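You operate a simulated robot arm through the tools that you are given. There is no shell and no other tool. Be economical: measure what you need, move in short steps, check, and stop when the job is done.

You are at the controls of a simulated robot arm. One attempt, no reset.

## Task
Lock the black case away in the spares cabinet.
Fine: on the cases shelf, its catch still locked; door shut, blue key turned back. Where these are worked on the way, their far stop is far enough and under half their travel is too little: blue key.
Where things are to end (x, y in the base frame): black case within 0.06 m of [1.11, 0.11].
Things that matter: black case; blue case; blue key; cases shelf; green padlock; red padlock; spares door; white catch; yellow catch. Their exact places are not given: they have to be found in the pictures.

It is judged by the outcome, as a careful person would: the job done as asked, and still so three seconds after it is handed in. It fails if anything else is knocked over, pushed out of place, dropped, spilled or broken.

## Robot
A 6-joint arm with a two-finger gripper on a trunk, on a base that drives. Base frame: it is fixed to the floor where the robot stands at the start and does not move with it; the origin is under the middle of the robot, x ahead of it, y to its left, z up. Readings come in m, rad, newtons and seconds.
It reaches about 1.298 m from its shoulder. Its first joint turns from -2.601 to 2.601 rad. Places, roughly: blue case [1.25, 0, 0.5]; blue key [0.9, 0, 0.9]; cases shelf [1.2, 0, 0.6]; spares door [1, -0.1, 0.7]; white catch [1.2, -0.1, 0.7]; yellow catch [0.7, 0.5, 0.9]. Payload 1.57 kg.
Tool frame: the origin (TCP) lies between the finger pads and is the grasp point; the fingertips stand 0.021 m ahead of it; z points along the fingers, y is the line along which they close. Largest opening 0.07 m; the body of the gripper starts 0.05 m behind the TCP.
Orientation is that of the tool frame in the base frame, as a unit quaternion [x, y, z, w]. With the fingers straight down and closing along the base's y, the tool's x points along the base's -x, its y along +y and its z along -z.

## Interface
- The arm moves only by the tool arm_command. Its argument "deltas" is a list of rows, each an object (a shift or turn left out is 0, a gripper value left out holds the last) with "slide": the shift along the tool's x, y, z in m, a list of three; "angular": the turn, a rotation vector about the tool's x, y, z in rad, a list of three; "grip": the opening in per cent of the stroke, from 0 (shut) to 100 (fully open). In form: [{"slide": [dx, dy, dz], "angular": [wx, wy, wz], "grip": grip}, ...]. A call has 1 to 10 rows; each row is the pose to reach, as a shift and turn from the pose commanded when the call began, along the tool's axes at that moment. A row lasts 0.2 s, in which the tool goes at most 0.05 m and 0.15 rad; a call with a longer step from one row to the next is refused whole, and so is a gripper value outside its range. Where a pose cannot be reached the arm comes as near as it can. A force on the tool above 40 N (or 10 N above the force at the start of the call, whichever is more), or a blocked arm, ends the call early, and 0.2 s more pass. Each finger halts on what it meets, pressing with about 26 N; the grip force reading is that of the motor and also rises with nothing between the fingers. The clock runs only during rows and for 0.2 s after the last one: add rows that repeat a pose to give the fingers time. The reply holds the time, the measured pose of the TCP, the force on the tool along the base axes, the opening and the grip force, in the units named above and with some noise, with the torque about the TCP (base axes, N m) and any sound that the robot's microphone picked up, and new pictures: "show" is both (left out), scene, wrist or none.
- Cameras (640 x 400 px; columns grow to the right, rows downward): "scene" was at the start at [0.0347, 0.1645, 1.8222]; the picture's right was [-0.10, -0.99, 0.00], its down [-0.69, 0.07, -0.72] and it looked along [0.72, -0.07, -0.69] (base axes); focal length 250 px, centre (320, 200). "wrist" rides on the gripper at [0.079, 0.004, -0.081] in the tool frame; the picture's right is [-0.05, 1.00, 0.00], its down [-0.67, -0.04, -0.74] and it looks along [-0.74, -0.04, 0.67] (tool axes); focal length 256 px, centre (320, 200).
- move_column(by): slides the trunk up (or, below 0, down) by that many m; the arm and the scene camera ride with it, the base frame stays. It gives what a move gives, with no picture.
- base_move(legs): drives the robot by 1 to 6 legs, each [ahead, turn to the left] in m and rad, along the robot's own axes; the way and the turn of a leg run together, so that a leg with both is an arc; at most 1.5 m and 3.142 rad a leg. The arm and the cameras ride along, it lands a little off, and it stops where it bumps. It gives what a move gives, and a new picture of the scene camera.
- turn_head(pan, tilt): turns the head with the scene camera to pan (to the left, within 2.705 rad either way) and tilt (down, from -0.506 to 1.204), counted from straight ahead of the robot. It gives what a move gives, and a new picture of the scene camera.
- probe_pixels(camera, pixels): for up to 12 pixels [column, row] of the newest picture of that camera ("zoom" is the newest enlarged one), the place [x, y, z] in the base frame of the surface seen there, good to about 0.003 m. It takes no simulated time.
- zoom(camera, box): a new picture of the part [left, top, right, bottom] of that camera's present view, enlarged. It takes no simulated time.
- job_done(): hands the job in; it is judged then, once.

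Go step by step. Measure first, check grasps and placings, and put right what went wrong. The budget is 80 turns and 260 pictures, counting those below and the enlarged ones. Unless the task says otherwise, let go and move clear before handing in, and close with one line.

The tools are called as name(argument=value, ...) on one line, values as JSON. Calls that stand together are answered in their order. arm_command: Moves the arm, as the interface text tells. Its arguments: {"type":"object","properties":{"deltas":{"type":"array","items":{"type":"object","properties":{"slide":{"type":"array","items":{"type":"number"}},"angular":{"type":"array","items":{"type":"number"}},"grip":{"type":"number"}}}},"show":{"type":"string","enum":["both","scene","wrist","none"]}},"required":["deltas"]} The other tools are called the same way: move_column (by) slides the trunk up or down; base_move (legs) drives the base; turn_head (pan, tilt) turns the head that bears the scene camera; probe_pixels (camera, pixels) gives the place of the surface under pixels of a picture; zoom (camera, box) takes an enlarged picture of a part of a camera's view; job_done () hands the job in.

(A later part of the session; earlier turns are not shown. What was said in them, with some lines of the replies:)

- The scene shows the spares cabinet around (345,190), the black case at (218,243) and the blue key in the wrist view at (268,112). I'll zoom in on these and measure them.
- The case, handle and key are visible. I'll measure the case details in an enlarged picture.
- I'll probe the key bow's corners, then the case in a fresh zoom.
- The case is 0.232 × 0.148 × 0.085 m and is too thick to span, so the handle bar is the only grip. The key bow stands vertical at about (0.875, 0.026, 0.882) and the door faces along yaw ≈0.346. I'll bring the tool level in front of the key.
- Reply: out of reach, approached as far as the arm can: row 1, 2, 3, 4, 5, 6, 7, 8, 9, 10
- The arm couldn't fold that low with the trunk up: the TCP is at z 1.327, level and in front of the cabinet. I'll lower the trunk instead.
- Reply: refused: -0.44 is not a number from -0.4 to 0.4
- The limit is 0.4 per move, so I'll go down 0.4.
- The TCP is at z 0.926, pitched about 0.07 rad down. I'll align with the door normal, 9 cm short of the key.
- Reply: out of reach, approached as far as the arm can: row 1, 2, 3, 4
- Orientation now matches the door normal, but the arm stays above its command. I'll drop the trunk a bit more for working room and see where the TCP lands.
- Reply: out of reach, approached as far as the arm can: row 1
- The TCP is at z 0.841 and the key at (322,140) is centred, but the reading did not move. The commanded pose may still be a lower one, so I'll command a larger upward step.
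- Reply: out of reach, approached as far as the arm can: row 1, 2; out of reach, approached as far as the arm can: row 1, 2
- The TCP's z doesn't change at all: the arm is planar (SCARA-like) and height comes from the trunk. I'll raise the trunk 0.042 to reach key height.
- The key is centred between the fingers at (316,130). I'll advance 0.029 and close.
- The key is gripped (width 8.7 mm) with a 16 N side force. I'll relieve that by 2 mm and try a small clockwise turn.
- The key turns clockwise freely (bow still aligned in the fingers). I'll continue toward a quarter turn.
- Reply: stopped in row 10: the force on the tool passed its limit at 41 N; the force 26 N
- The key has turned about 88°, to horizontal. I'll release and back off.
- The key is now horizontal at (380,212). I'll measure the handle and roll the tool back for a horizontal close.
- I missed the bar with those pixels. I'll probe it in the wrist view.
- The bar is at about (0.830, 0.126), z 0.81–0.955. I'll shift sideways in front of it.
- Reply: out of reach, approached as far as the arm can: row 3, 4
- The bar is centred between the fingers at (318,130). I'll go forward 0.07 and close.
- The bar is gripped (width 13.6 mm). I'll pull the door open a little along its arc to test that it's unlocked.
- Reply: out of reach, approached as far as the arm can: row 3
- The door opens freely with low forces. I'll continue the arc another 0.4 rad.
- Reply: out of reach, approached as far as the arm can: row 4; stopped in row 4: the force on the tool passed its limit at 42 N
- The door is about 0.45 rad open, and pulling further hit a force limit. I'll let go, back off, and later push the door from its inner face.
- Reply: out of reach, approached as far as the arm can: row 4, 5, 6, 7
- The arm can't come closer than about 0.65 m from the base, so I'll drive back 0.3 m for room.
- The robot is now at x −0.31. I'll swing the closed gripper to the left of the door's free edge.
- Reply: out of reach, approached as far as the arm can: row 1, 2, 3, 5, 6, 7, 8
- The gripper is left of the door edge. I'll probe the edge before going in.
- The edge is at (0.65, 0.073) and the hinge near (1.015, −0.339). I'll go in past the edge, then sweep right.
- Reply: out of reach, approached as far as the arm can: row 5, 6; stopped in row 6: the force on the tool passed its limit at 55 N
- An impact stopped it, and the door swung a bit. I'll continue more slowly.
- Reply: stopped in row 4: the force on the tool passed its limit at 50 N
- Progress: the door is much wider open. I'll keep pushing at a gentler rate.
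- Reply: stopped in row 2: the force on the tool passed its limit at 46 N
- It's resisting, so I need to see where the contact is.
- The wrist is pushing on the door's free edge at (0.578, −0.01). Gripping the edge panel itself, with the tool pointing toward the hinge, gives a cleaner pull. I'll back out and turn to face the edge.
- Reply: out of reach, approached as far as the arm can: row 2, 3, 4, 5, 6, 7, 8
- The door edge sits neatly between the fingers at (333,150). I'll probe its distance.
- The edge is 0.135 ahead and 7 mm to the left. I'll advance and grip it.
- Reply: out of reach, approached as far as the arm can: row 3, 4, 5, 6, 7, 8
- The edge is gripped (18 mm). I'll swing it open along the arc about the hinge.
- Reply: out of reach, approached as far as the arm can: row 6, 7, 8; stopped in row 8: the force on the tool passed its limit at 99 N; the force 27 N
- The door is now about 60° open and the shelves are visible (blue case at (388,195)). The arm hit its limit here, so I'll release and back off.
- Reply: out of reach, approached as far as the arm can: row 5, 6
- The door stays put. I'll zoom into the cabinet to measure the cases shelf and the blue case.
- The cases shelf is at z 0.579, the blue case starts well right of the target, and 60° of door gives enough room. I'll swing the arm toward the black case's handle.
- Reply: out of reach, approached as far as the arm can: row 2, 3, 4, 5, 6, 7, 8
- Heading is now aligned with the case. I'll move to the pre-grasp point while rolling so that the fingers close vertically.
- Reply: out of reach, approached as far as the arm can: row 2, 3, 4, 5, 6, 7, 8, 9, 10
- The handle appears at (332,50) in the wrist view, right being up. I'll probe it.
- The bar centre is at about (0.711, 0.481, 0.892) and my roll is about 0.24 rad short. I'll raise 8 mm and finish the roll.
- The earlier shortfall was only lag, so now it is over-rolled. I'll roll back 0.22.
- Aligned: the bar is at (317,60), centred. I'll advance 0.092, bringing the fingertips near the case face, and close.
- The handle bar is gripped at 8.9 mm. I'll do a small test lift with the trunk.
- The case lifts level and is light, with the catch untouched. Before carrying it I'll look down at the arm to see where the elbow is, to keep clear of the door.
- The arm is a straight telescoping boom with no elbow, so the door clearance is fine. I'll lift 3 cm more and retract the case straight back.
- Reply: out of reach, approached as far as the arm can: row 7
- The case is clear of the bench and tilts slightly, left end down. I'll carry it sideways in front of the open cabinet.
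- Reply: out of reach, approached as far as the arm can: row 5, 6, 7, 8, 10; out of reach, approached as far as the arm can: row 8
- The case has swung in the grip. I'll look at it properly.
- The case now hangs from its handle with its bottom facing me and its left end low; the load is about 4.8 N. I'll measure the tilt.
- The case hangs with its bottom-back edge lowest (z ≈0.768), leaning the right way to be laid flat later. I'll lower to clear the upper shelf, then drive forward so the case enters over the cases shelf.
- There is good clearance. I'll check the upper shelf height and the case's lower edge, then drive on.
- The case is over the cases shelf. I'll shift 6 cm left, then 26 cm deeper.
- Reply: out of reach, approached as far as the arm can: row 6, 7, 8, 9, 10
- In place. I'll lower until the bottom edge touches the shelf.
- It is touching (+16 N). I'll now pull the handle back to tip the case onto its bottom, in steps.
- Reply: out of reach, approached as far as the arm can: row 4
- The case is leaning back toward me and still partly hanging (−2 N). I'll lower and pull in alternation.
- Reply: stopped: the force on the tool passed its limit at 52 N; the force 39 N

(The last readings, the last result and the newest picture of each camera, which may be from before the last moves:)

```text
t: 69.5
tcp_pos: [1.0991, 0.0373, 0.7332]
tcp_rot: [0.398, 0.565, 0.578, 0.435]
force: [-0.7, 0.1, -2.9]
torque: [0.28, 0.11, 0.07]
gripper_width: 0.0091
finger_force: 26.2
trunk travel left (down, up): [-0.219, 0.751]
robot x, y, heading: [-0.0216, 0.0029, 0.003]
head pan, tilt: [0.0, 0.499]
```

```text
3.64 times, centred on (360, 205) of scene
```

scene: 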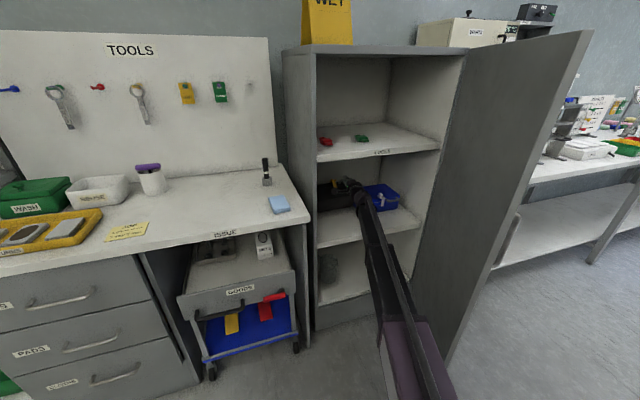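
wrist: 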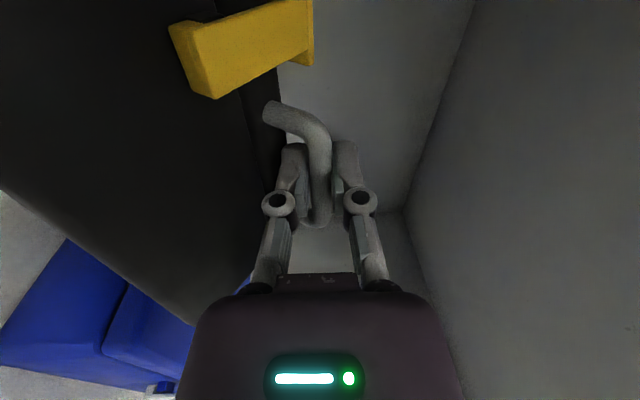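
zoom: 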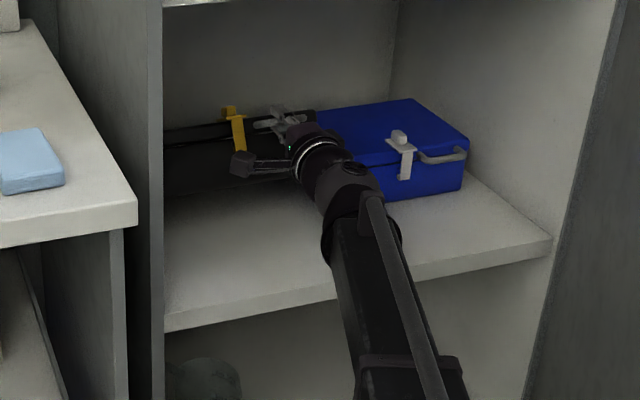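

It's tipping well; the front face now shows. Continuing.

arm_command(deltas=[{"slide": [0, 0, -0.02]}, {"slide": [0, 0, -0.03]}], show="none")

move_column(by=-0.03)

arm_command(deltas=[{"slide": [0, 0, -0.01]}, {"slide": [0, 0, -0.015]}], show="none")

move_column(by=-0.03)

zoom(camera="scene", box=[300, 150, 420, 260])

```text
t: 70.1
tcp_pos: [1.0717, 0.0252, 0.7319]
tcp_rot: [0.398, 0.565, 0.578, 0.435]
force: [0.9, -0.6, -2.2]
torque: [0.19, 0.09, 0.02]
gripper_width: 0.0089
finger_force: 26.0
trunk travel left (down, up): [-0.219, 0.751]
robot x, y, heading: [-0.02, 0.0012, 0.001]
head pan, tilt: [0.0, 0.499]
```

```text
t: 70.9
tcp_pos: [1.0696, 0.0258, 0.7014]
tcp_rot: [0.397, 0.565, 0.579, 0.434]
force: [-0.3, 0.8, -2.7]
torque: [0.3, 0.13, 0.16]
gripper_width: 0.0089
finger_force: 25.8
trunk travel left (down, up): [-0.189, 0.781]
robot x, y, heading: [-0.0212, 0.0035, 0.003]
head pan, tilt: [0.0, 0.499]
```

```text
t: 71.5
tcp_pos: [1.055, 0.0209, 0.7019]
tcp_rot: [0.399, 0.566, 0.577, 0.434]
force: [0.5, 0.5, -2.3]
torque: [0.19, 0.05, -0.02]
gripper_width: 0.0087
finger_force: 26.1
trunk travel left (down, up): [-0.189, 0.781]
robot x, y, heading: [-0.0239, 0.0048, -0.003]
head pan, tilt: [0.0, 0.499]
```

```text
t: 72.2
tcp_pos: [1.0547, 0.0212, 0.6714]
tcp_rot: [0.398, 0.566, 0.577, 0.434]
force: [-0.3, 0.9, -1.8]
torque: [0.27, 0.11, 0.16]
gripper_width: 0.0087
finger_force: 25.5
trunk travel left (down, up): [-0.159, 0.811]
robot x, y, heading: [-0.0223, 0.0009, -0.002]
head pan, tilt: [0.0, 0.499]
```

```text
3.64 times, centred on (360, 205) of scene
```

zoom: 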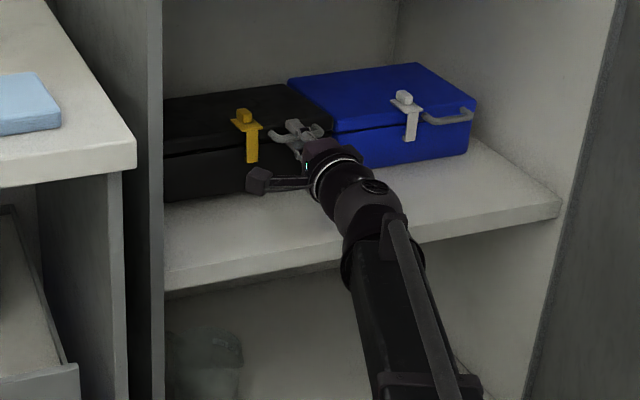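

Nearly flat, and the catch is still closed. I'll lower the last 18 mm.

move_column(by=-0.018)

turn_head(pan=0.1, tilt=0.5)

zoom(camera="scene", box=[290, 130, 450, 250])

```text
t: 72.9
tcp_pos: [1.0554, 0.0208, 0.6537]
tcp_rot: [0.398, 0.566, 0.578, 0.433]
force: [-0.7, -0.5, -0.7]
torque: [0.41, 0.14, 0.01]
gripper_width: 0.0087
finger_force: 25.8
trunk travel left (down, up): [-0.141, 0.829]
robot x, y, heading: [-0.0235, 0.002, 0.004]
head pan, tilt: [0.0, 0.499]
```

```text
t: 73.5
tcp_pos: [1.0551, 0.0214, 0.6549]
tcp_rot: [0.398, 0.566, 0.577, 0.434]
force: [-0.6, -0.9, 0.2]
torque: [0.4, 0.08, 0.03]
gripper_width: 0.0089
finger_force: 25.6
trunk travel left (down, up): [-0.141, 0.829]
robot x, y, heading: [-0.0215, 0.0021, 0.002]
head pan, tilt: [0.099, 0.499]
```

scene: 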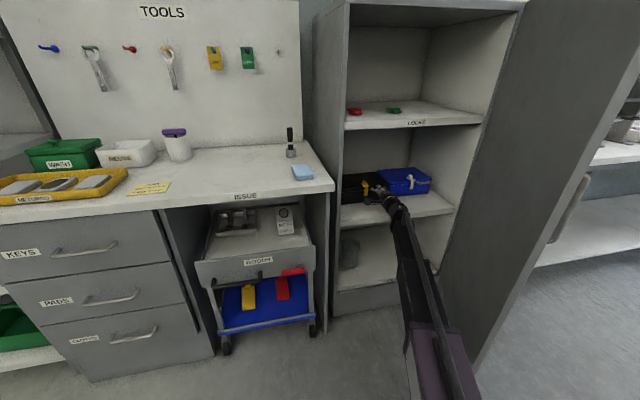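

```text
3.33 times, centred on (370, 190) of scene
```

zoom: 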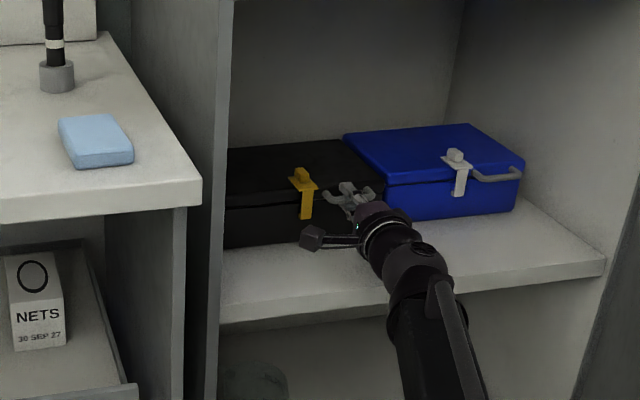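

The case lies flat. I'll probe both cases for placement before releasing.

probe_pixels(camera="zoom", pixels=[[233, 150], [345, 143], [376, 180], [230, 200], [350, 140], [388, 180], [465, 128], [518, 162], [522, 190], [390, 215], [230, 240], [303, 178]])

arm_command(deltas=[{"grip": 30}, {"grip": 60}, {"grip": 100}, {"grip": 100}, {"grip": 100}], show="wrist")

```text
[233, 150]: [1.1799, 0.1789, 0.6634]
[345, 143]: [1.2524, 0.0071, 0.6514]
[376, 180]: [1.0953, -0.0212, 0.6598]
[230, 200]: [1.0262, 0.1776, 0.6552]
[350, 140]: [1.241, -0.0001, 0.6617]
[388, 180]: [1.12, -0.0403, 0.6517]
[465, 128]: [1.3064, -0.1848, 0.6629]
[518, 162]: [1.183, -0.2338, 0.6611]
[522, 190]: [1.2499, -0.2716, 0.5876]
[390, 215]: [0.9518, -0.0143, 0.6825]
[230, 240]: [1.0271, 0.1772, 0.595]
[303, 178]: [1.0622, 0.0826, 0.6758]
```

```text
t: 74.8
tcp_pos: [1.0552, 0.0206, 0.6542]
tcp_rot: [0.397, 0.566, 0.578, 0.434]
force: [0.1, -0.6, -0.2]
torque: [0.0, 0.04, -0.04]
gripper_width: 0.0699
finger_force: 0.0
trunk travel left (down, up): [-0.141, 0.829]
robot x, y, heading: [-0.0245, 0.0024, 0.002]
head pan, tilt: [0.099, 0.499]
```

wrist: 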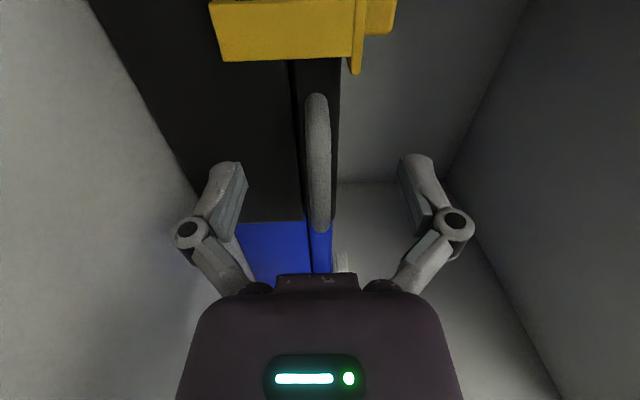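

The black case is centred near (1.13, 0.11), 0.02 from the target, and the blue case has not moved. I'll back the open gripper straight out.

arm_command(deltas=[{"slide": [0, 0, -0.02]}, {"slide": [0, 0, -0.06]}, {"slide": [0, 0, -0.105]}, {"slide": [0, 0, -0.15]}, {"slide": [0, 0, -0.195]}, {"slide": [0, 0, -0.24]}, {"slide": [0, 0, -0.28]}, {"slide": [0, 0, -0.32]}], show="both")

zoom(camera="scene", box=[290, 130, 450, 250])

```text
t: 76.5
tcp_pos: [0.7546, -0.0787, 0.657]
tcp_rot: [0.393, 0.563, 0.579, 0.44]
force: [0.1, 0.3, 0.1]
torque: [0.01, -0.02, 0.02]
gripper_width: 0.0698
finger_force: 0.0
out of reach, approached as far as the arm can: row 2, 3, 4, 5, 6, 7, 8
trunk travel left (down, up): [-0.141, 0.829]
robot x, y, heading: [-0.0205, 0.0053, 0.003]
head pan, tilt: [0.099, 0.499]
```

scene: 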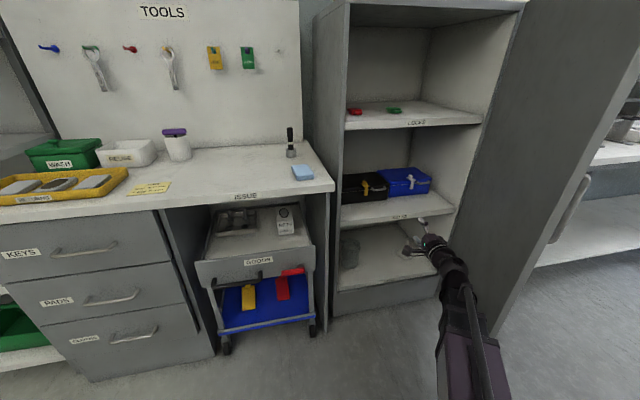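
wrist: 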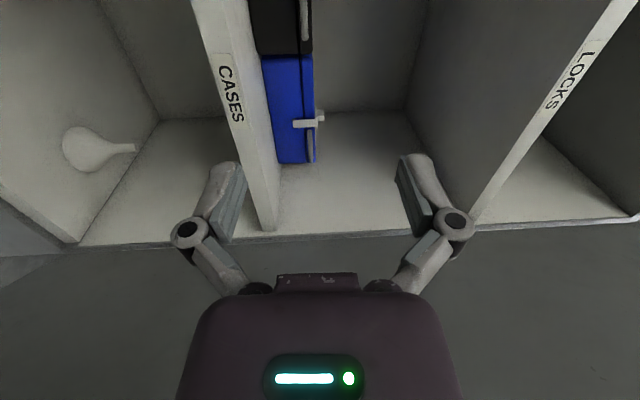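

```text
3.33 times, centred on (370, 190) of scene
```

zoom: 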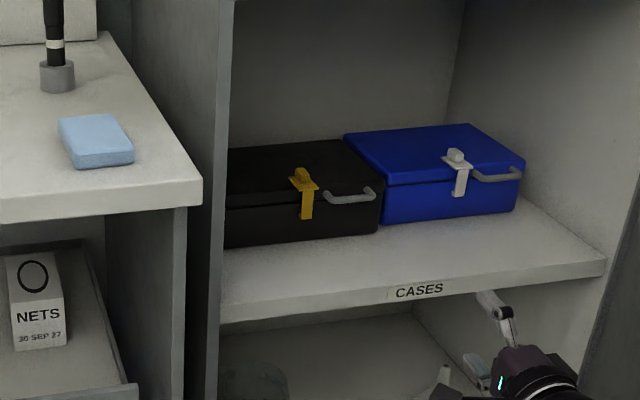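

The black case sits properly on the shelf with its catch closed. Next I'll drive back 0.3 to get at the door edge.

base_move(legs=[[-0.3, 0]])

arm_command(deltas=[{"angular": [0, 0, -0.15]}, {"angular": [0, 0, -0.3]}, {"angular": [0, 0, -0.45]}, {"angular": [0, 0, -0.6]}, {"angular": [0, 0, -0.75]}, {"angular": [0, 0, -0.9]}, {"angular": [0, 0, -1.05]}, {"angular": [0, 0, -1.2]}, {"angular": [0, 0, -1.35]}, {"angular": [0, 0, -1.5]}], show="none")

```text
t: 78.9
tcp_pos: [0.4561, -0.074, 0.6567]
tcp_rot: [0.391, 0.564, 0.581, 0.438]
force: [-0.1, 0.4, -0.2]
torque: [-0.01, -0.02, 0.0]
gripper_width: 0.0704
finger_force: 0.1
trunk travel left (down, up): [-0.141, 0.829]
robot x, y, heading: [-0.3237, 0.002, 0.011]
head pan, tilt: [0.099, 0.499]
```

scene: 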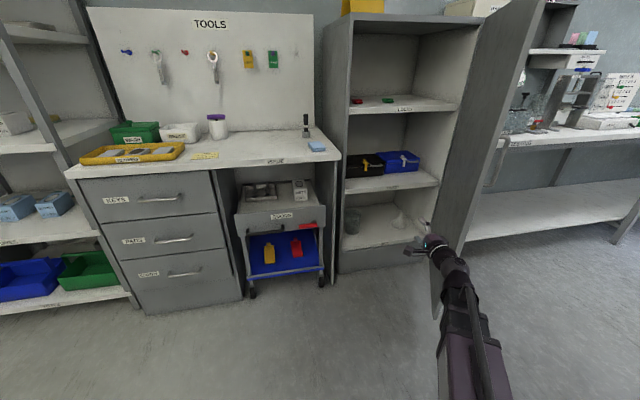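

```text
t: 81.1
tcp_pos: [0.4555, -0.074, 0.6569]
tcp_rot: [-0.101, 0.679, 0.126, 0.717]
force: [-0.9, 0.4, 0.0]
torque: [-0.01, 0.0, 0.0]
gripper_width: 0.0702
finger_force: 0.1
trunk travel left (down, up): [-0.141, 0.829]
robot x, y, heading: [-0.3248, 0.0024, 0.016]
head pan, tilt: [0.099, 0.499]
```

I'll back up slightly more, then turn to face the door edge.

base_move(legs=[[-0.08, 0]])

arm_command(deltas=[{"slide": [0, -0.02, -0.012], "angular": [0.09, 0.01, 0]}, {"slide": [0, -0.04, -0.024], "angular": [0.18, 0.02, 0]}, {"slide": [0, -0.06, -0.036], "angular": [0.27, 0.03, 0]}, {"slide": [0, -0.08, -0.048], "angular": [0.36, 0.04, 0]}, {"slide": [0, -0.1, -0.048], "angular": [0.45, 0.05, 0]}, {"slide": [0, -0.122, -0.048], "angular": [0.53, 0.058, 0]}, {"slide": [0, -0.122, -0.048], "angular": [0.53, 0.058, 0]}], show="both")

```text
t: 82.3
tcp_pos: [0.3777, -0.0754, 0.6579]
tcp_rot: [-0.099, 0.679, 0.127, 0.716]
force: [0.5, 0.2, 0.9]
torque: [0.01, 0.0, 0.03]
gripper_width: 0.0698
finger_force: 0.0
trunk travel left (down, up): [-0.141, 0.829]
robot x, y, heading: [-0.4022, 0.0028, 0.016]
head pan, tilt: [0.099, 0.499]
```

scene: 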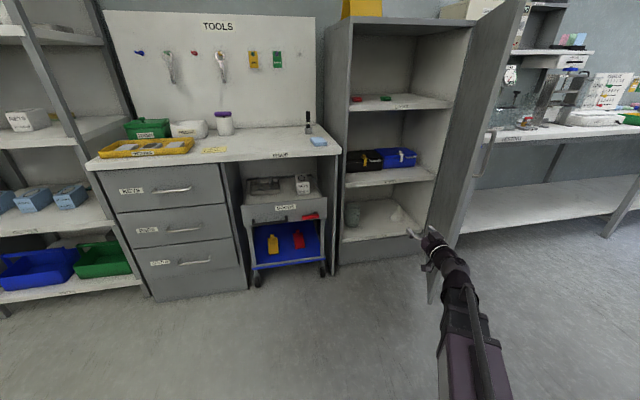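

```text
t: 83.9
tcp_pos: [0.3681, -0.2072, 0.6417]
tcp_rot: [0.09, 0.708, -0.059, 0.698]
force: [0.4, 0.2, -0.1]
torque: [0.0, 0.02, 0.01]
gripper_width: 0.0699
finger_force: 0.2
out of reach, approached as far as the arm can: row 4, 5, 6, 7
trunk travel left (down, up): [-0.141, 0.829]
robot x, y, heading: [-0.3996, 0.0004, 0.013]
head pan, tilt: [0.099, 0.499]
```

scene: 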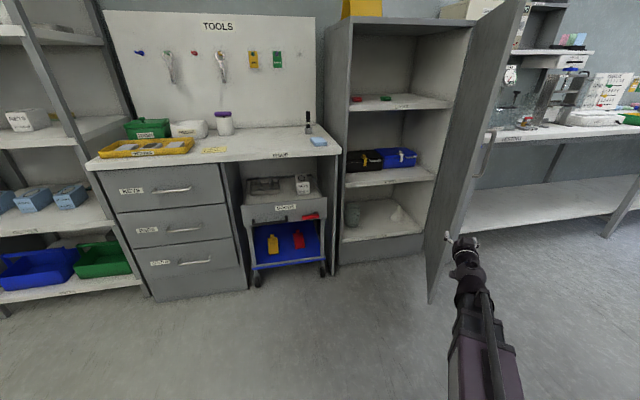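
wrist: 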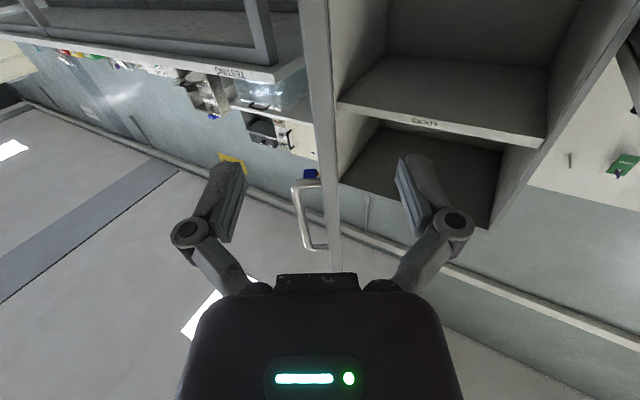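

The edge is at (320,120), centred. I'll probe its position.

probe_pixels(camera="wrist", pixels=[[316, 40], [322, 100], [327, 160], [331, 210], [308, 20]])

```text
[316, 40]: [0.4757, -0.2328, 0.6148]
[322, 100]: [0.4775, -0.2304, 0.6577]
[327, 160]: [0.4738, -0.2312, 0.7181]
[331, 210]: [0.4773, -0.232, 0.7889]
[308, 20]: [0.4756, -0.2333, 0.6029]
```

arm_command(deltas=[{"slide": [0, -0.001, 0.04]}, {"slide": [0, -0.001, 0.08]}, {"slide": [0, -0.001, 0.11]}, {"slide": [0, -0.001, 0.123]}, {"slide": [0, -0.001, 0.123], "grip": 0}, {"slide": [0, -0.001, 0.123], "grip": 0}, {"slide": [0, -0.001, 0.123], "grip": 0}, {"slide": [0, -0.001, 0.123], "grip": 0}], show="none")

```text
t: 85.7
tcp_pos: [0.4881, -0.2348, 0.642]
tcp_rot: [0.089, 0.709, -0.059, 0.697]
force: [-14.3, 3.4, -4.9]
torque: [-0.59, 0.31, 0.02]
gripper_width: 0.0185
finger_force: 32.1
trunk travel left (down, up): [-0.141, 0.829]
robot x, y, heading: [-0.4032, 0.0071, 0.017]
head pan, tilt: [0.099, 0.499]
```

Edge gripped (18.5 mm). I'll swing the door toward closed along the arc.

arm_command(deltas=[{"slide": [0, 0.0216, 0], "angular": [0.04, 0, 0]}, {"slide": [0, 0.0539, 0.0021], "angular": [0.1, 0, 0]}, {"slide": [0, 0.0914, 0.0069], "angular": [0.17, 0, 0]}, {"slide": [0, 0.1336, 0.0154], "angular": [0.25, 0, 0]}, {"slide": [0, 0.175, 0.0274], "angular": [0.33, 0, 0]}, {"slide": [0, 0.2152, 0.0426], "angular": [0.41, 0, 0]}, {"slide": [0, 0.2541, 0.0615], "angular": [0.49, 0, 0]}, {"slide": [0, 0.2914, 0.0828], "angular": [0.57, 0, 0]}, {"slide": [0, 0.3268, 0.1067], "angular": [0.65, 0, 0]}, {"slide": [0, 0.3479, 0.1235], "angular": [0.7, 0, 0]}], show="scene")

```text
t: 87.9
tcp_pos: [0.679, 0.088, 0.6418]
tcp_rot: [0.322, 0.644, -0.298, 0.627]
force: [-7.9, 11.4, 18.4]
torque: [-0.71, 0.07, 0.58]
gripper_width: 0.0184
finger_force: 32.0
out of reach, approached as far as the arm can: row 1, 2, 3, 4, 5, 6, 7, 8, 9, 10
trunk travel left (down, up): [-0.141, 0.829]
robot x, y, heading: [-0.3994, 0.0019, 0.013]
head pan, tilt: [0.099, 0.499]
```

scene: 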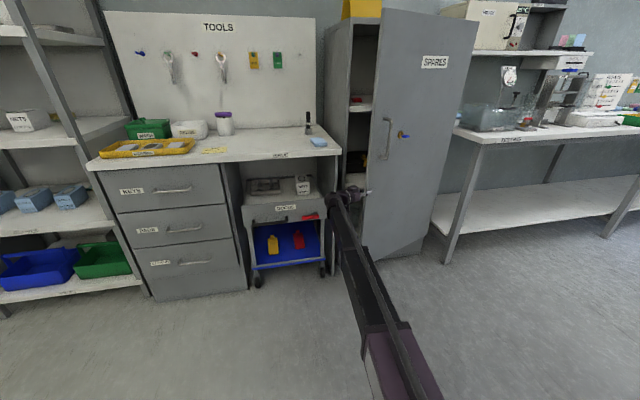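

The door is now about 20° from closed. I'll release and back off, then come round to its outer face.

arm_command(deltas=[{"grip": 100}, {"grip": 100}, {"grip": 100}, {"slide": [0, 0, -0.04]}, {"slide": [0, 0, -0.08]}, {"slide": [0, -0.02, -0.12], "angular": [-0.1, 0, 0]}, {"slide": [0, -0.05, -0.15], "angular": [-0.22, 0, 0]}, {"slide": [0, -0.08, -0.18], "angular": [-0.36, 0, 0]}, {"slide": [0, -0.12, -0.2], "angular": [-0.5, 0, 0], "grip": 0}, {"slide": [0, -0.16, -0.21], "angular": [-0.64, 0, 0], "grip": 0}], show="scene")

```text
t: 90.1
tcp_pos: [0.4269, 0.1513, 0.6419]
tcp_rot: [0.108, 0.707, -0.079, 0.695]
force: [0.7, 0.2, -0.7]
torque: [0.02, 0.0, 0.01]
gripper_width: 0.0
finger_force: 25.8
out of reach, approached as far as the arm can: row 5, 7
trunk travel left (down, up): [-0.141, 0.829]
robot x, y, heading: [-0.4002, -0.0007, 0.012]
head pan, tilt: [0.099, 0.499]
```

scene: 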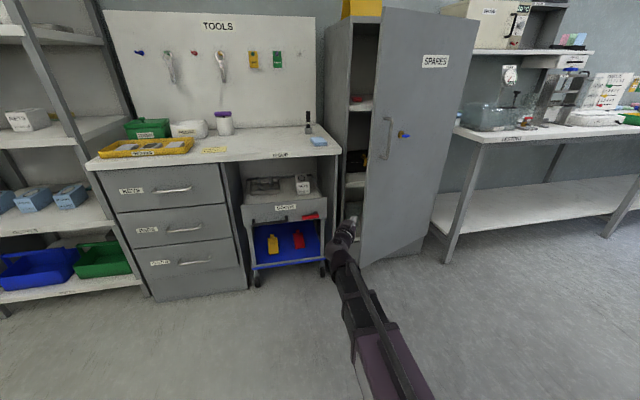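

I'll swing round to face the outer side of the door.

arm_command(deltas=[{"slide": [0, -0.04, 0.01], "angular": [-0.127, 0, 0]}, {"slide": [0, -0.08, 0.03], "angular": [-0.254, 0, 0]}, {"slide": [0, -0.115, 0.06], "angular": [-0.38, 0, 0]}, {"slide": [0, -0.145, 0.095], "angular": [-0.507, 0, 0]}, {"slide": [0, -0.165, 0.133], "angular": [-0.634, 0, 0]}, {"slide": [0, -0.172, 0.171], "angular": [-0.76, 0, 0]}, {"slide": [0, -0.172, 0.171], "angular": [-0.76, 0, 0]}], show="scene")

probe_pixels(camera="scene", pixels=[[363, 250], [366, 200], [375, 225], [385, 200], [400, 200], [372, 240], [460, 60]])

```text
t: 91.7
tcp_pos: [0.5466, -0.0619, 0.6475]
tcp_rot: [-0.156, 0.686, 0.188, 0.685]
force: [-0.6, 0.3, 0.4]
torque: [-0.02, 0.01, -0.03]
gripper_width: 0.0002
finger_force: 25.9
out of reach, approached as far as the arm can: row 2, 3, 4, 5, 6, 7
trunk travel left (down, up): [-0.141, 0.829]
robot x, y, heading: [-0.4004, 0.0021, 0.013]
head pan, tilt: [0.099, 0.499]
```

scene: 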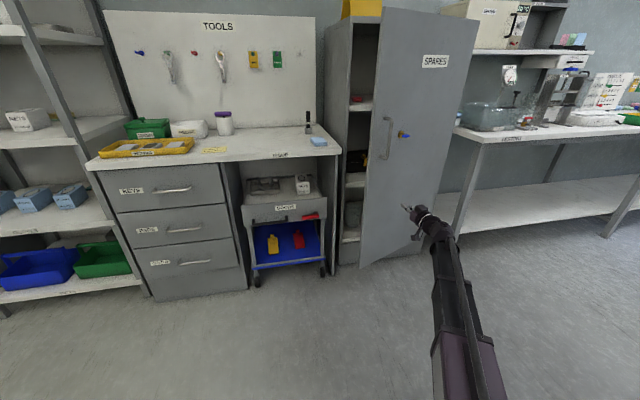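

```text
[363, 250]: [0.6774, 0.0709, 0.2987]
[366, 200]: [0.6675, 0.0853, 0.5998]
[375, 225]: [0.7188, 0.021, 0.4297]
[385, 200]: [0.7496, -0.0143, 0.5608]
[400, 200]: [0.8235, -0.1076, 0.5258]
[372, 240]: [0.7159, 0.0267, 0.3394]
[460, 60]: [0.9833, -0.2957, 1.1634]
```

The tool faces the outer face, contact about 0.17 ahead. I'll advance to it, then push gently.

arm_command(deltas=[{"slide": [0, -0.005, 0.045]}, {"slide": [0, -0.01, 0.09]}, {"slide": [0, -0.015, 0.13]}, {"slide": [0, -0.015, 0.155]}, {"slide": [0, -0.015, 0.165]}, {"slide": [0, -0.015, 0.172]}, {"slide": [0, -0.015, 0.182]}, {"slide": [0, -0.015, 0.195]}, {"slide": [0, -0.016, 0.21]}, {"slide": [0, -0.017, 0.225]}], show="none")

arm_command(deltas=[{"slide": [0, 0, 0.012]}, {"slide": [0, 0, 0.027]}, {"slide": [0, -0.001, 0.042]}, {"slide": [0, -0.002, 0.057]}, {"slide": [0, -0.003, 0.072]}, {"slide": [0, -0.004, 0.087]}, {"slide": [0, -0.005, 0.1]}, {"slide": [0, -0.006, 0.112]}, {"slide": [0, -0.006, 0.122]}, {"slide": [0, -0.007, 0.13]}], show="scene")

```text
t: 93.9
tcp_pos: [0.7533, 0.0318, 0.648]
tcp_rot: [-0.156, 0.685, 0.189, 0.686]
force: [0.0, -0.3, -0.3]
torque: [-0.03, 0.02, -0.02]
gripper_width: 0.0001
finger_force: 26.2
out of reach, approached as far as the arm can: row 4, 5, 6, 7, 8, 9, 10
trunk travel left (down, up): [-0.141, 0.829]
robot x, y, heading: [-0.4004, 0.0024, 0.018]
head pan, tilt: [0.099, 0.499]
```

```text
t: 96.1
tcp_pos: [0.8671, 0.0842, 0.6482]
tcp_rot: [-0.157, 0.685, 0.188, 0.686]
force: [-23.6, -4.7, -7.5]
torque: [-0.02, 0.19, -0.05]
gripper_width: 0.0
finger_force: 25.9
out of reach, approached as far as the arm can: row 6, 7, 8, 9, 10
trunk travel left (down, up): [-0.141, 0.829]
robot x, y, heading: [-0.3993, 0.0014, 0.015]
head pan, tilt: [0.099, 0.499]
```

scene: 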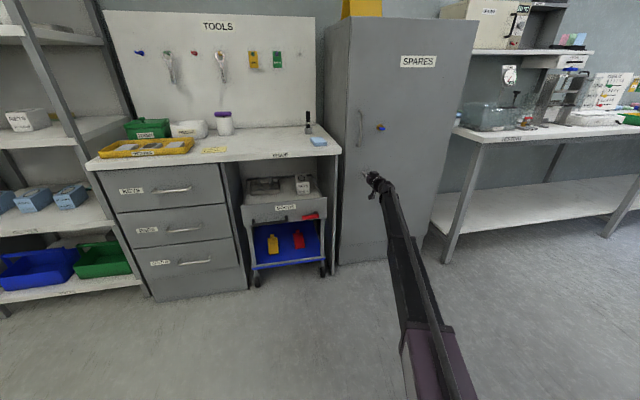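

The door is shut (24 N against its stop). I'll back off, raise to key height, and verify.

arm_command(deltas=[{"slide": [0, 0, -0.04]}, {"slide": [0, 0, -0.085], "angular": [0.06, 0, 0]}, {"slide": [0, -0.02, -0.085], "angular": [0.13, 0, 0], "grip": 100}, {"slide": [0, -0.043, -0.068], "angular": [0.18, 0, 0], "grip": 100}, {"slide": [0, -0.043, -0.068], "angular": [0.18, 0, 0], "grip": 100}], show="none")

move_column(by=0.234)

arm_command(deltas=[{"angular": [0, 0, 0.15]}, {"angular": [0, 0, 0.3]}, {"angular": [0, 0, 0.45]}, {"angular": [0, 0, 0.6]}, {"angular": [0, 0, 0.75]}, {"angular": [0, 0, 0.9]}, {"angular": [0, 0, 1.05]}, {"angular": [0, 0, 1.2]}, {"angular": [0, 0, 1.35]}, {"angular": [0, 0, 1.5]}], show="both")

```text
t: 97.3
tcp_pos: [0.8288, 0.0139, 0.6459]
tcp_rot: [-0.093, 0.7, 0.126, 0.696]
force: [-0.1, -0.2, -0.5]
torque: [-0.01, 0.04, -0.01]
gripper_width: 0.0698
finger_force: 0.0
trunk travel left (down, up): [-0.141, 0.829]
robot x, y, heading: [-0.3986, 0.0041, 0.007]
head pan, tilt: [0.099, 0.499]
```

```text
t: 99.7
tcp_pos: [0.8292, 0.0149, 0.8809]
tcp_rot: [-0.093, 0.7, 0.125, 0.697]
force: [0.5, -0.5, -1.2]
torque: [0.0, 0.0, -0.04]
gripper_width: 0.07
finger_force: 0.0
trunk travel left (down, up): [-0.375, 0.595]
robot x, y, heading: [-0.4003, -0.0015, 0.015]
head pan, tilt: [0.099, 0.499]
```

```text
t: 101.9
tcp_pos: [0.8277, 0.0163, 0.8866]
tcp_rot: [0.401, 0.568, 0.573, 0.435]
force: [-0.2, 0.4, -0.4]
torque: [-0.02, -0.01, -0.01]
gripper_width: 0.0698
finger_force: 0.0
out of reach, approached as far as the arm can: row 10
trunk travel left (down, up): [-0.375, 0.595]
robot x, y, heading: [-0.4, 0.002, 0.012]
head pan, tilt: [0.099, 0.499]
```

scene: 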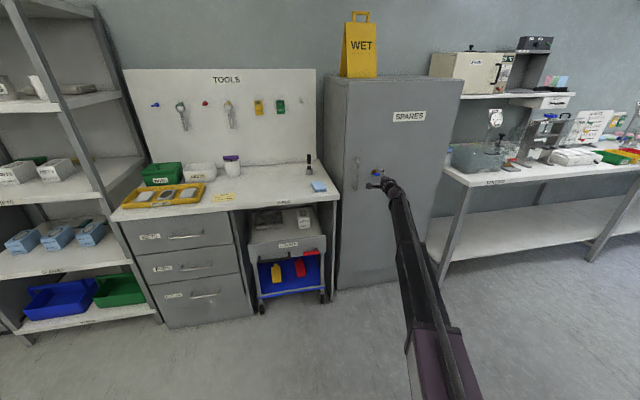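
wrist: 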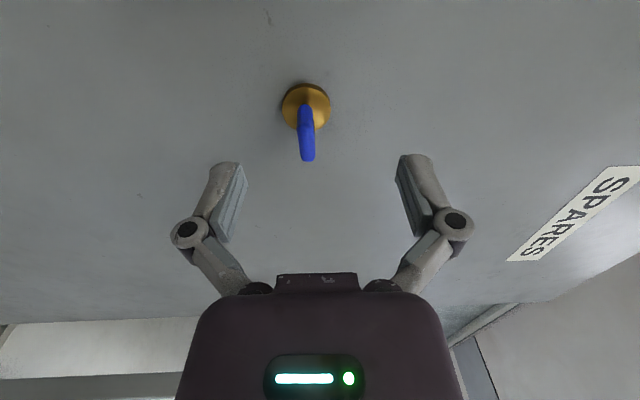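

The door is flush. The key is at (306,132); I'll probe it for exact centring.

probe_pixels(camera="wrist", pixels=[[306, 115], [307, 135], [308, 155], [303, 155], [312, 150], [305, 105], [290, 100], [322, 110], [306, 88], [200, 60], [400, 80]])

zoom(camera="scene", box=[310, 60, 470, 300])

```text
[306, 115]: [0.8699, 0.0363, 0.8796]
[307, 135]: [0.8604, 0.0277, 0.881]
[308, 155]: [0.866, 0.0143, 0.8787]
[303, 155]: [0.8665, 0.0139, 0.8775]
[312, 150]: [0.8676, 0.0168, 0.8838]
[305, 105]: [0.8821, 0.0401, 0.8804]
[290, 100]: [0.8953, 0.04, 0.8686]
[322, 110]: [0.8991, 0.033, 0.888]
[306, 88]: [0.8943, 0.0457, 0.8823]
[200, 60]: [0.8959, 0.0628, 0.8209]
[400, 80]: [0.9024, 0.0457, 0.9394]
```

```text
1.67 times, centred on (390, 180) of scene
```

zoom: 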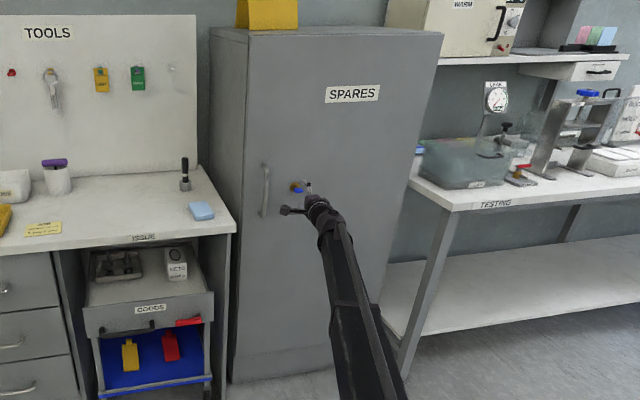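

Door face depth matches the original. I'll correct by 6 mm right and 6 mm down with a slight pitch, then advance and grip.

arm_command(deltas=[{"slide": [-0.006, -0.006, 0.0], "angular": [0.033, 0, 0]}, {"slide": [-0.006, -0.006, 0.02], "angular": [0.033, 0, 0]}, {"slide": [-0.006, -0.006, 0.042], "angular": [0.033, 0, 0]}, {"slide": [-0.006, -0.006, 0.042], "angular": [0.033, 0, 0]}], show="wrist")

```text
t: 102.9
tcp_pos: [0.8708, 0.0246, 0.885]
tcp_rot: [0.399, 0.571, 0.568, 0.438]
force: [-0.2, 0.0, 0.4]
torque: [-0.03, 0.0, -0.03]
gripper_width: 0.0698
finger_force: 0.2
out of reach, approached as far as the arm can: row 1, 2, 3, 4
trunk travel left (down, up): [-0.375, 0.595]
robot x, y, heading: [-0.3975, 0.0058, 0.012]
head pan, tilt: [0.099, 0.499]
```

wrist: 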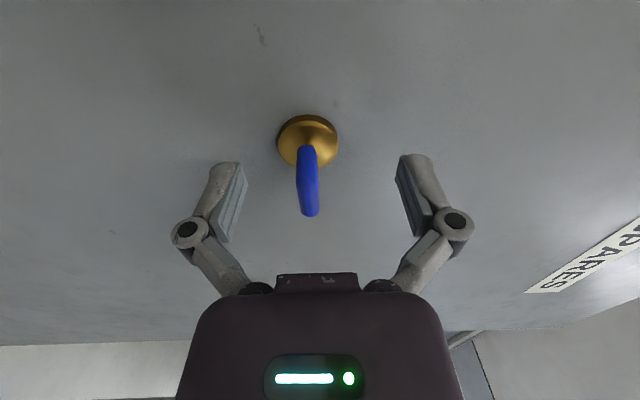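

Depth and side are good, but I'm 4 mm high. I'll lower the trunk by that and grip.

move_column(by=-0.004)

arm_command(deltas=[{"grip": 0}, {"grip": 0}, {"grip": 0}, {"grip": 0}], show="wrist")

```text
t: 103.5
tcp_pos: [0.8725, 0.0258, 0.882]
tcp_rot: [0.4, 0.57, 0.568, 0.439]
force: [0.1, 0.0, -0.2]
torque: [-0.02, -0.03, 0.0]
gripper_width: 0.0698
finger_force: 0.2
trunk travel left (down, up): [-0.371, 0.599]
robot x, y, heading: [-0.3985, -0.0001, 0.015]
head pan, tilt: [0.099, 0.499]
```

```text
t: 104.5
tcp_pos: [0.8723, 0.0246, 0.8786]
tcp_rot: [0.399, 0.572, 0.568, 0.438]
force: [-19.4, -3.0, -21.9]
torque: [-0.18, 0.77, -0.24]
gripper_width: 0.009
finger_force: 32.0
trunk travel left (down, up): [-0.371, 0.599]
robot x, y, heading: [-0.4016, 0.0015, 0.02]
head pan, tilt: [0.099, 0.499]
```

wrist: 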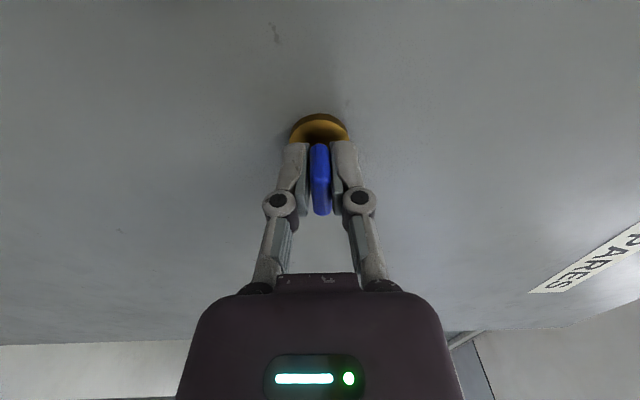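

Gripped (9 mm) with some preload. I'll lower 2 mm and ease back 2 mm, then turn counter-clockwise.

move_column(by=-0.002)

arm_command(deltas=[{"slide": [0, 0, -0.002]}, {"slide": [0, 0, -0.002], "angular": [0, 0, -0.14]}, {"slide": [0, 0, -0.002], "angular": [0, 0, -0.28]}, {"slide": [0, 0, -0.002], "angular": [0, 0, -0.42]}, {"slide": [0, 0, -0.002], "angular": [0, 0, -0.56]}, {"slide": [0, 0, -0.002], "angular": [0, 0, -0.7]}, {"slide": [0, 0, -0.002], "angular": [0, 0, -0.84]}, {"slide": [0, 0, -0.002], "angular": [0, 0, -0.98]}, {"slide": [0, 0, -0.002], "angular": [0, 0, -1.12]}, {"slide": [0, 0, -0.002], "angular": [0, 0, -1.25]}], show="wrist")

```text
t: 105.0
tcp_pos: [0.8715, 0.0259, 0.8796]
tcp_rot: [0.399, 0.571, 0.568, 0.439]
force: [-14.1, -3.8, -9.9]
torque: [-0.23, 0.79, 0.03]
gripper_width: 0.0091
finger_force: 31.8
trunk travel left (down, up): [-0.369, 0.601]
robot x, y, heading: [-0.4002, 0.002, 0.018]
head pan, tilt: [0.099, 0.499]
```

```text
t: 107.2
tcp_pos: [0.8713, 0.0239, 0.8776]
tcp_rot: [-0.01, 0.697, 0.204, 0.687]
force: [4.5, -8.6, -11.1]
torque: [0.08, -0.27, -0.33]
gripper_width: 0.0088
finger_force: 31.7
trunk travel left (down, up): [-0.369, 0.601]
robot x, y, heading: [-0.3973, -0.0037, 0.013]
head pan, tilt: [0.099, 0.499]
```

wrist: 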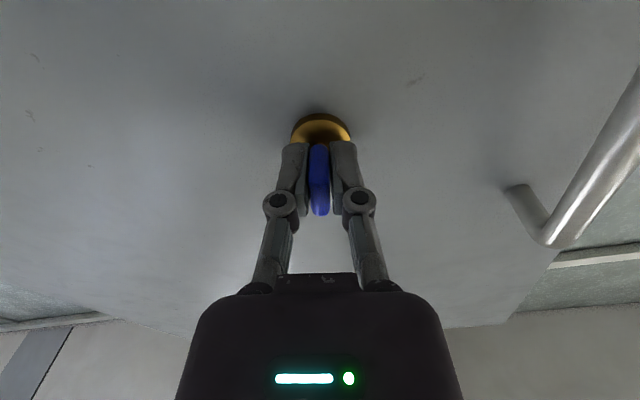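

The key turns back smoothly, with about 0.27 rad left. I'll finish to the stop.

arm_command(deltas=[{"angular": [0, 0, -0.1]}, {"angular": [0, 0, -0.2]}, {"angular": [0, 0, -0.27]}, {"angular": [0, 0, -0.31]}, {"angular": [0, 0, -0.31]}], show="wrist")

```text
t: 108.4
tcp_pos: [0.8704, 0.0225, 0.8768]
tcp_rot: [-0.117, 0.688, 0.095, 0.71]
force: [9.9, -18.9, -6.8]
torque: [0.61, -0.04, -0.02]
gripper_width: 0.0091
finger_force: 31.8
trunk travel left (down, up): [-0.369, 0.601]
robot x, y, heading: [-0.3999, -0.0009, 0.015]
head pan, tilt: [0.099, 0.499]
```

wrist: 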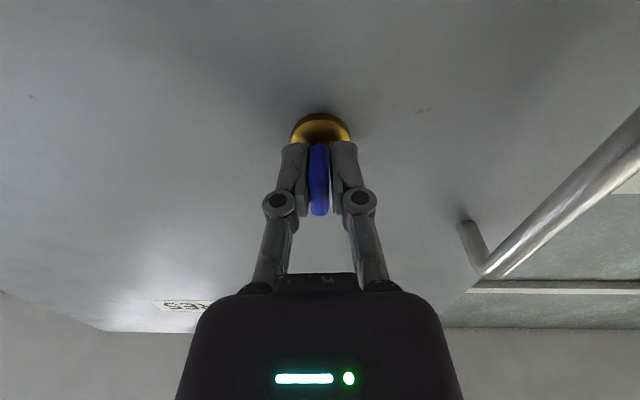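

The key is back to vertical at its stop (0.6 N·m). I'll release, back off and verify.

arm_command(deltas=[{"grip": 100}, {"grip": 100}, {"grip": 100}, {"slide": [0, 0, -0.04]}, {"slide": [0, 0, -0.08]}, {"slide": [0, 0, -0.12]}, {"slide": [0, 0, -0.15]}], show="both")

zoom(camera="scene", box=[310, 60, 470, 300])

zoom(camera="wrist", box=[240, 20, 400, 140])

```text
t: 110.0
tcp_pos: [0.7264, -0.0212, 0.8803]
tcp_rot: [-0.118, 0.687, 0.095, 0.711]
force: [0.1, -0.1, -0.1]
torque: [0.0, -0.03, 0.03]
gripper_width: 0.0699
finger_force: 0.1
trunk travel left (down, up): [-0.369, 0.601]
robot x, y, heading: [-0.4, 0.0028, 0.015]
head pan, tilt: [0.099, 0.499]
```

scene: 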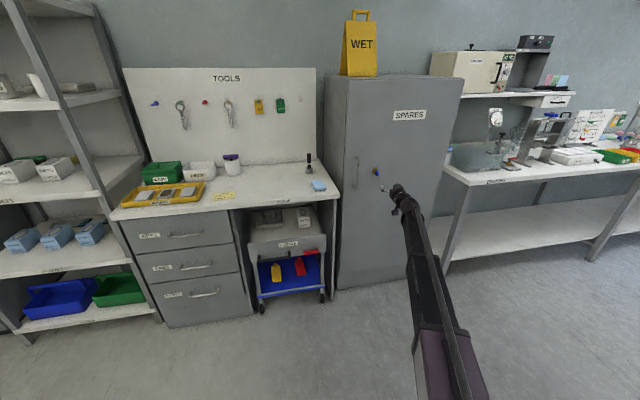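
wrist: 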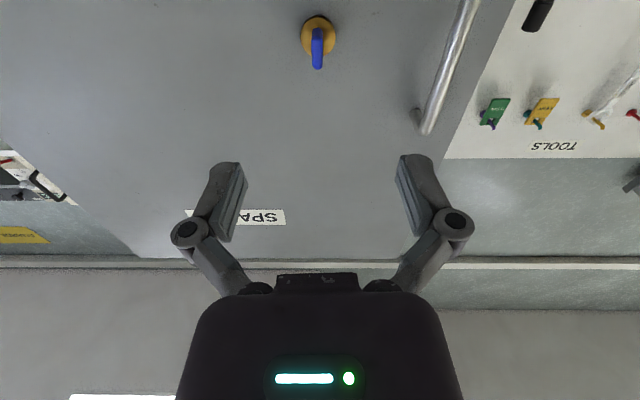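

```text
1.67 times, centred on (390, 180) of scene
```

zoom: 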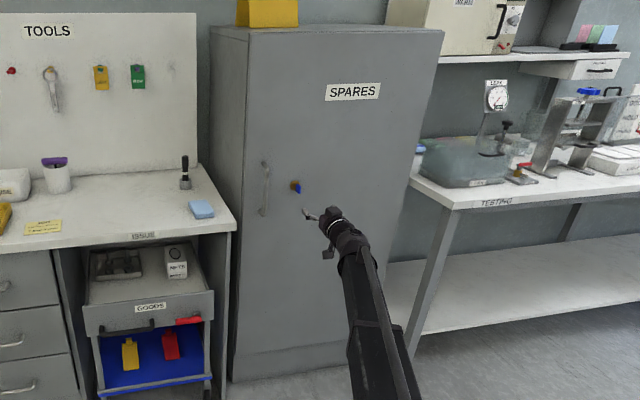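

```text
3.33 times, centred on (320, 80) of wrist
```

zoom: 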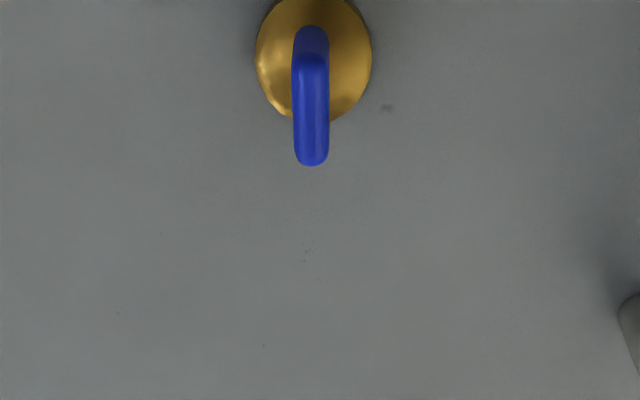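

The door is shut flush, the blue key is vertical again as at the start, the arm is clear and nothing else has moved. I'm handing in.

job_done()

```text
The job is handed in.
```

The black case is on the cases shelf, about 0.02 m from the target, with its catch still locked; the spares door is shut and the blue key is turned back.
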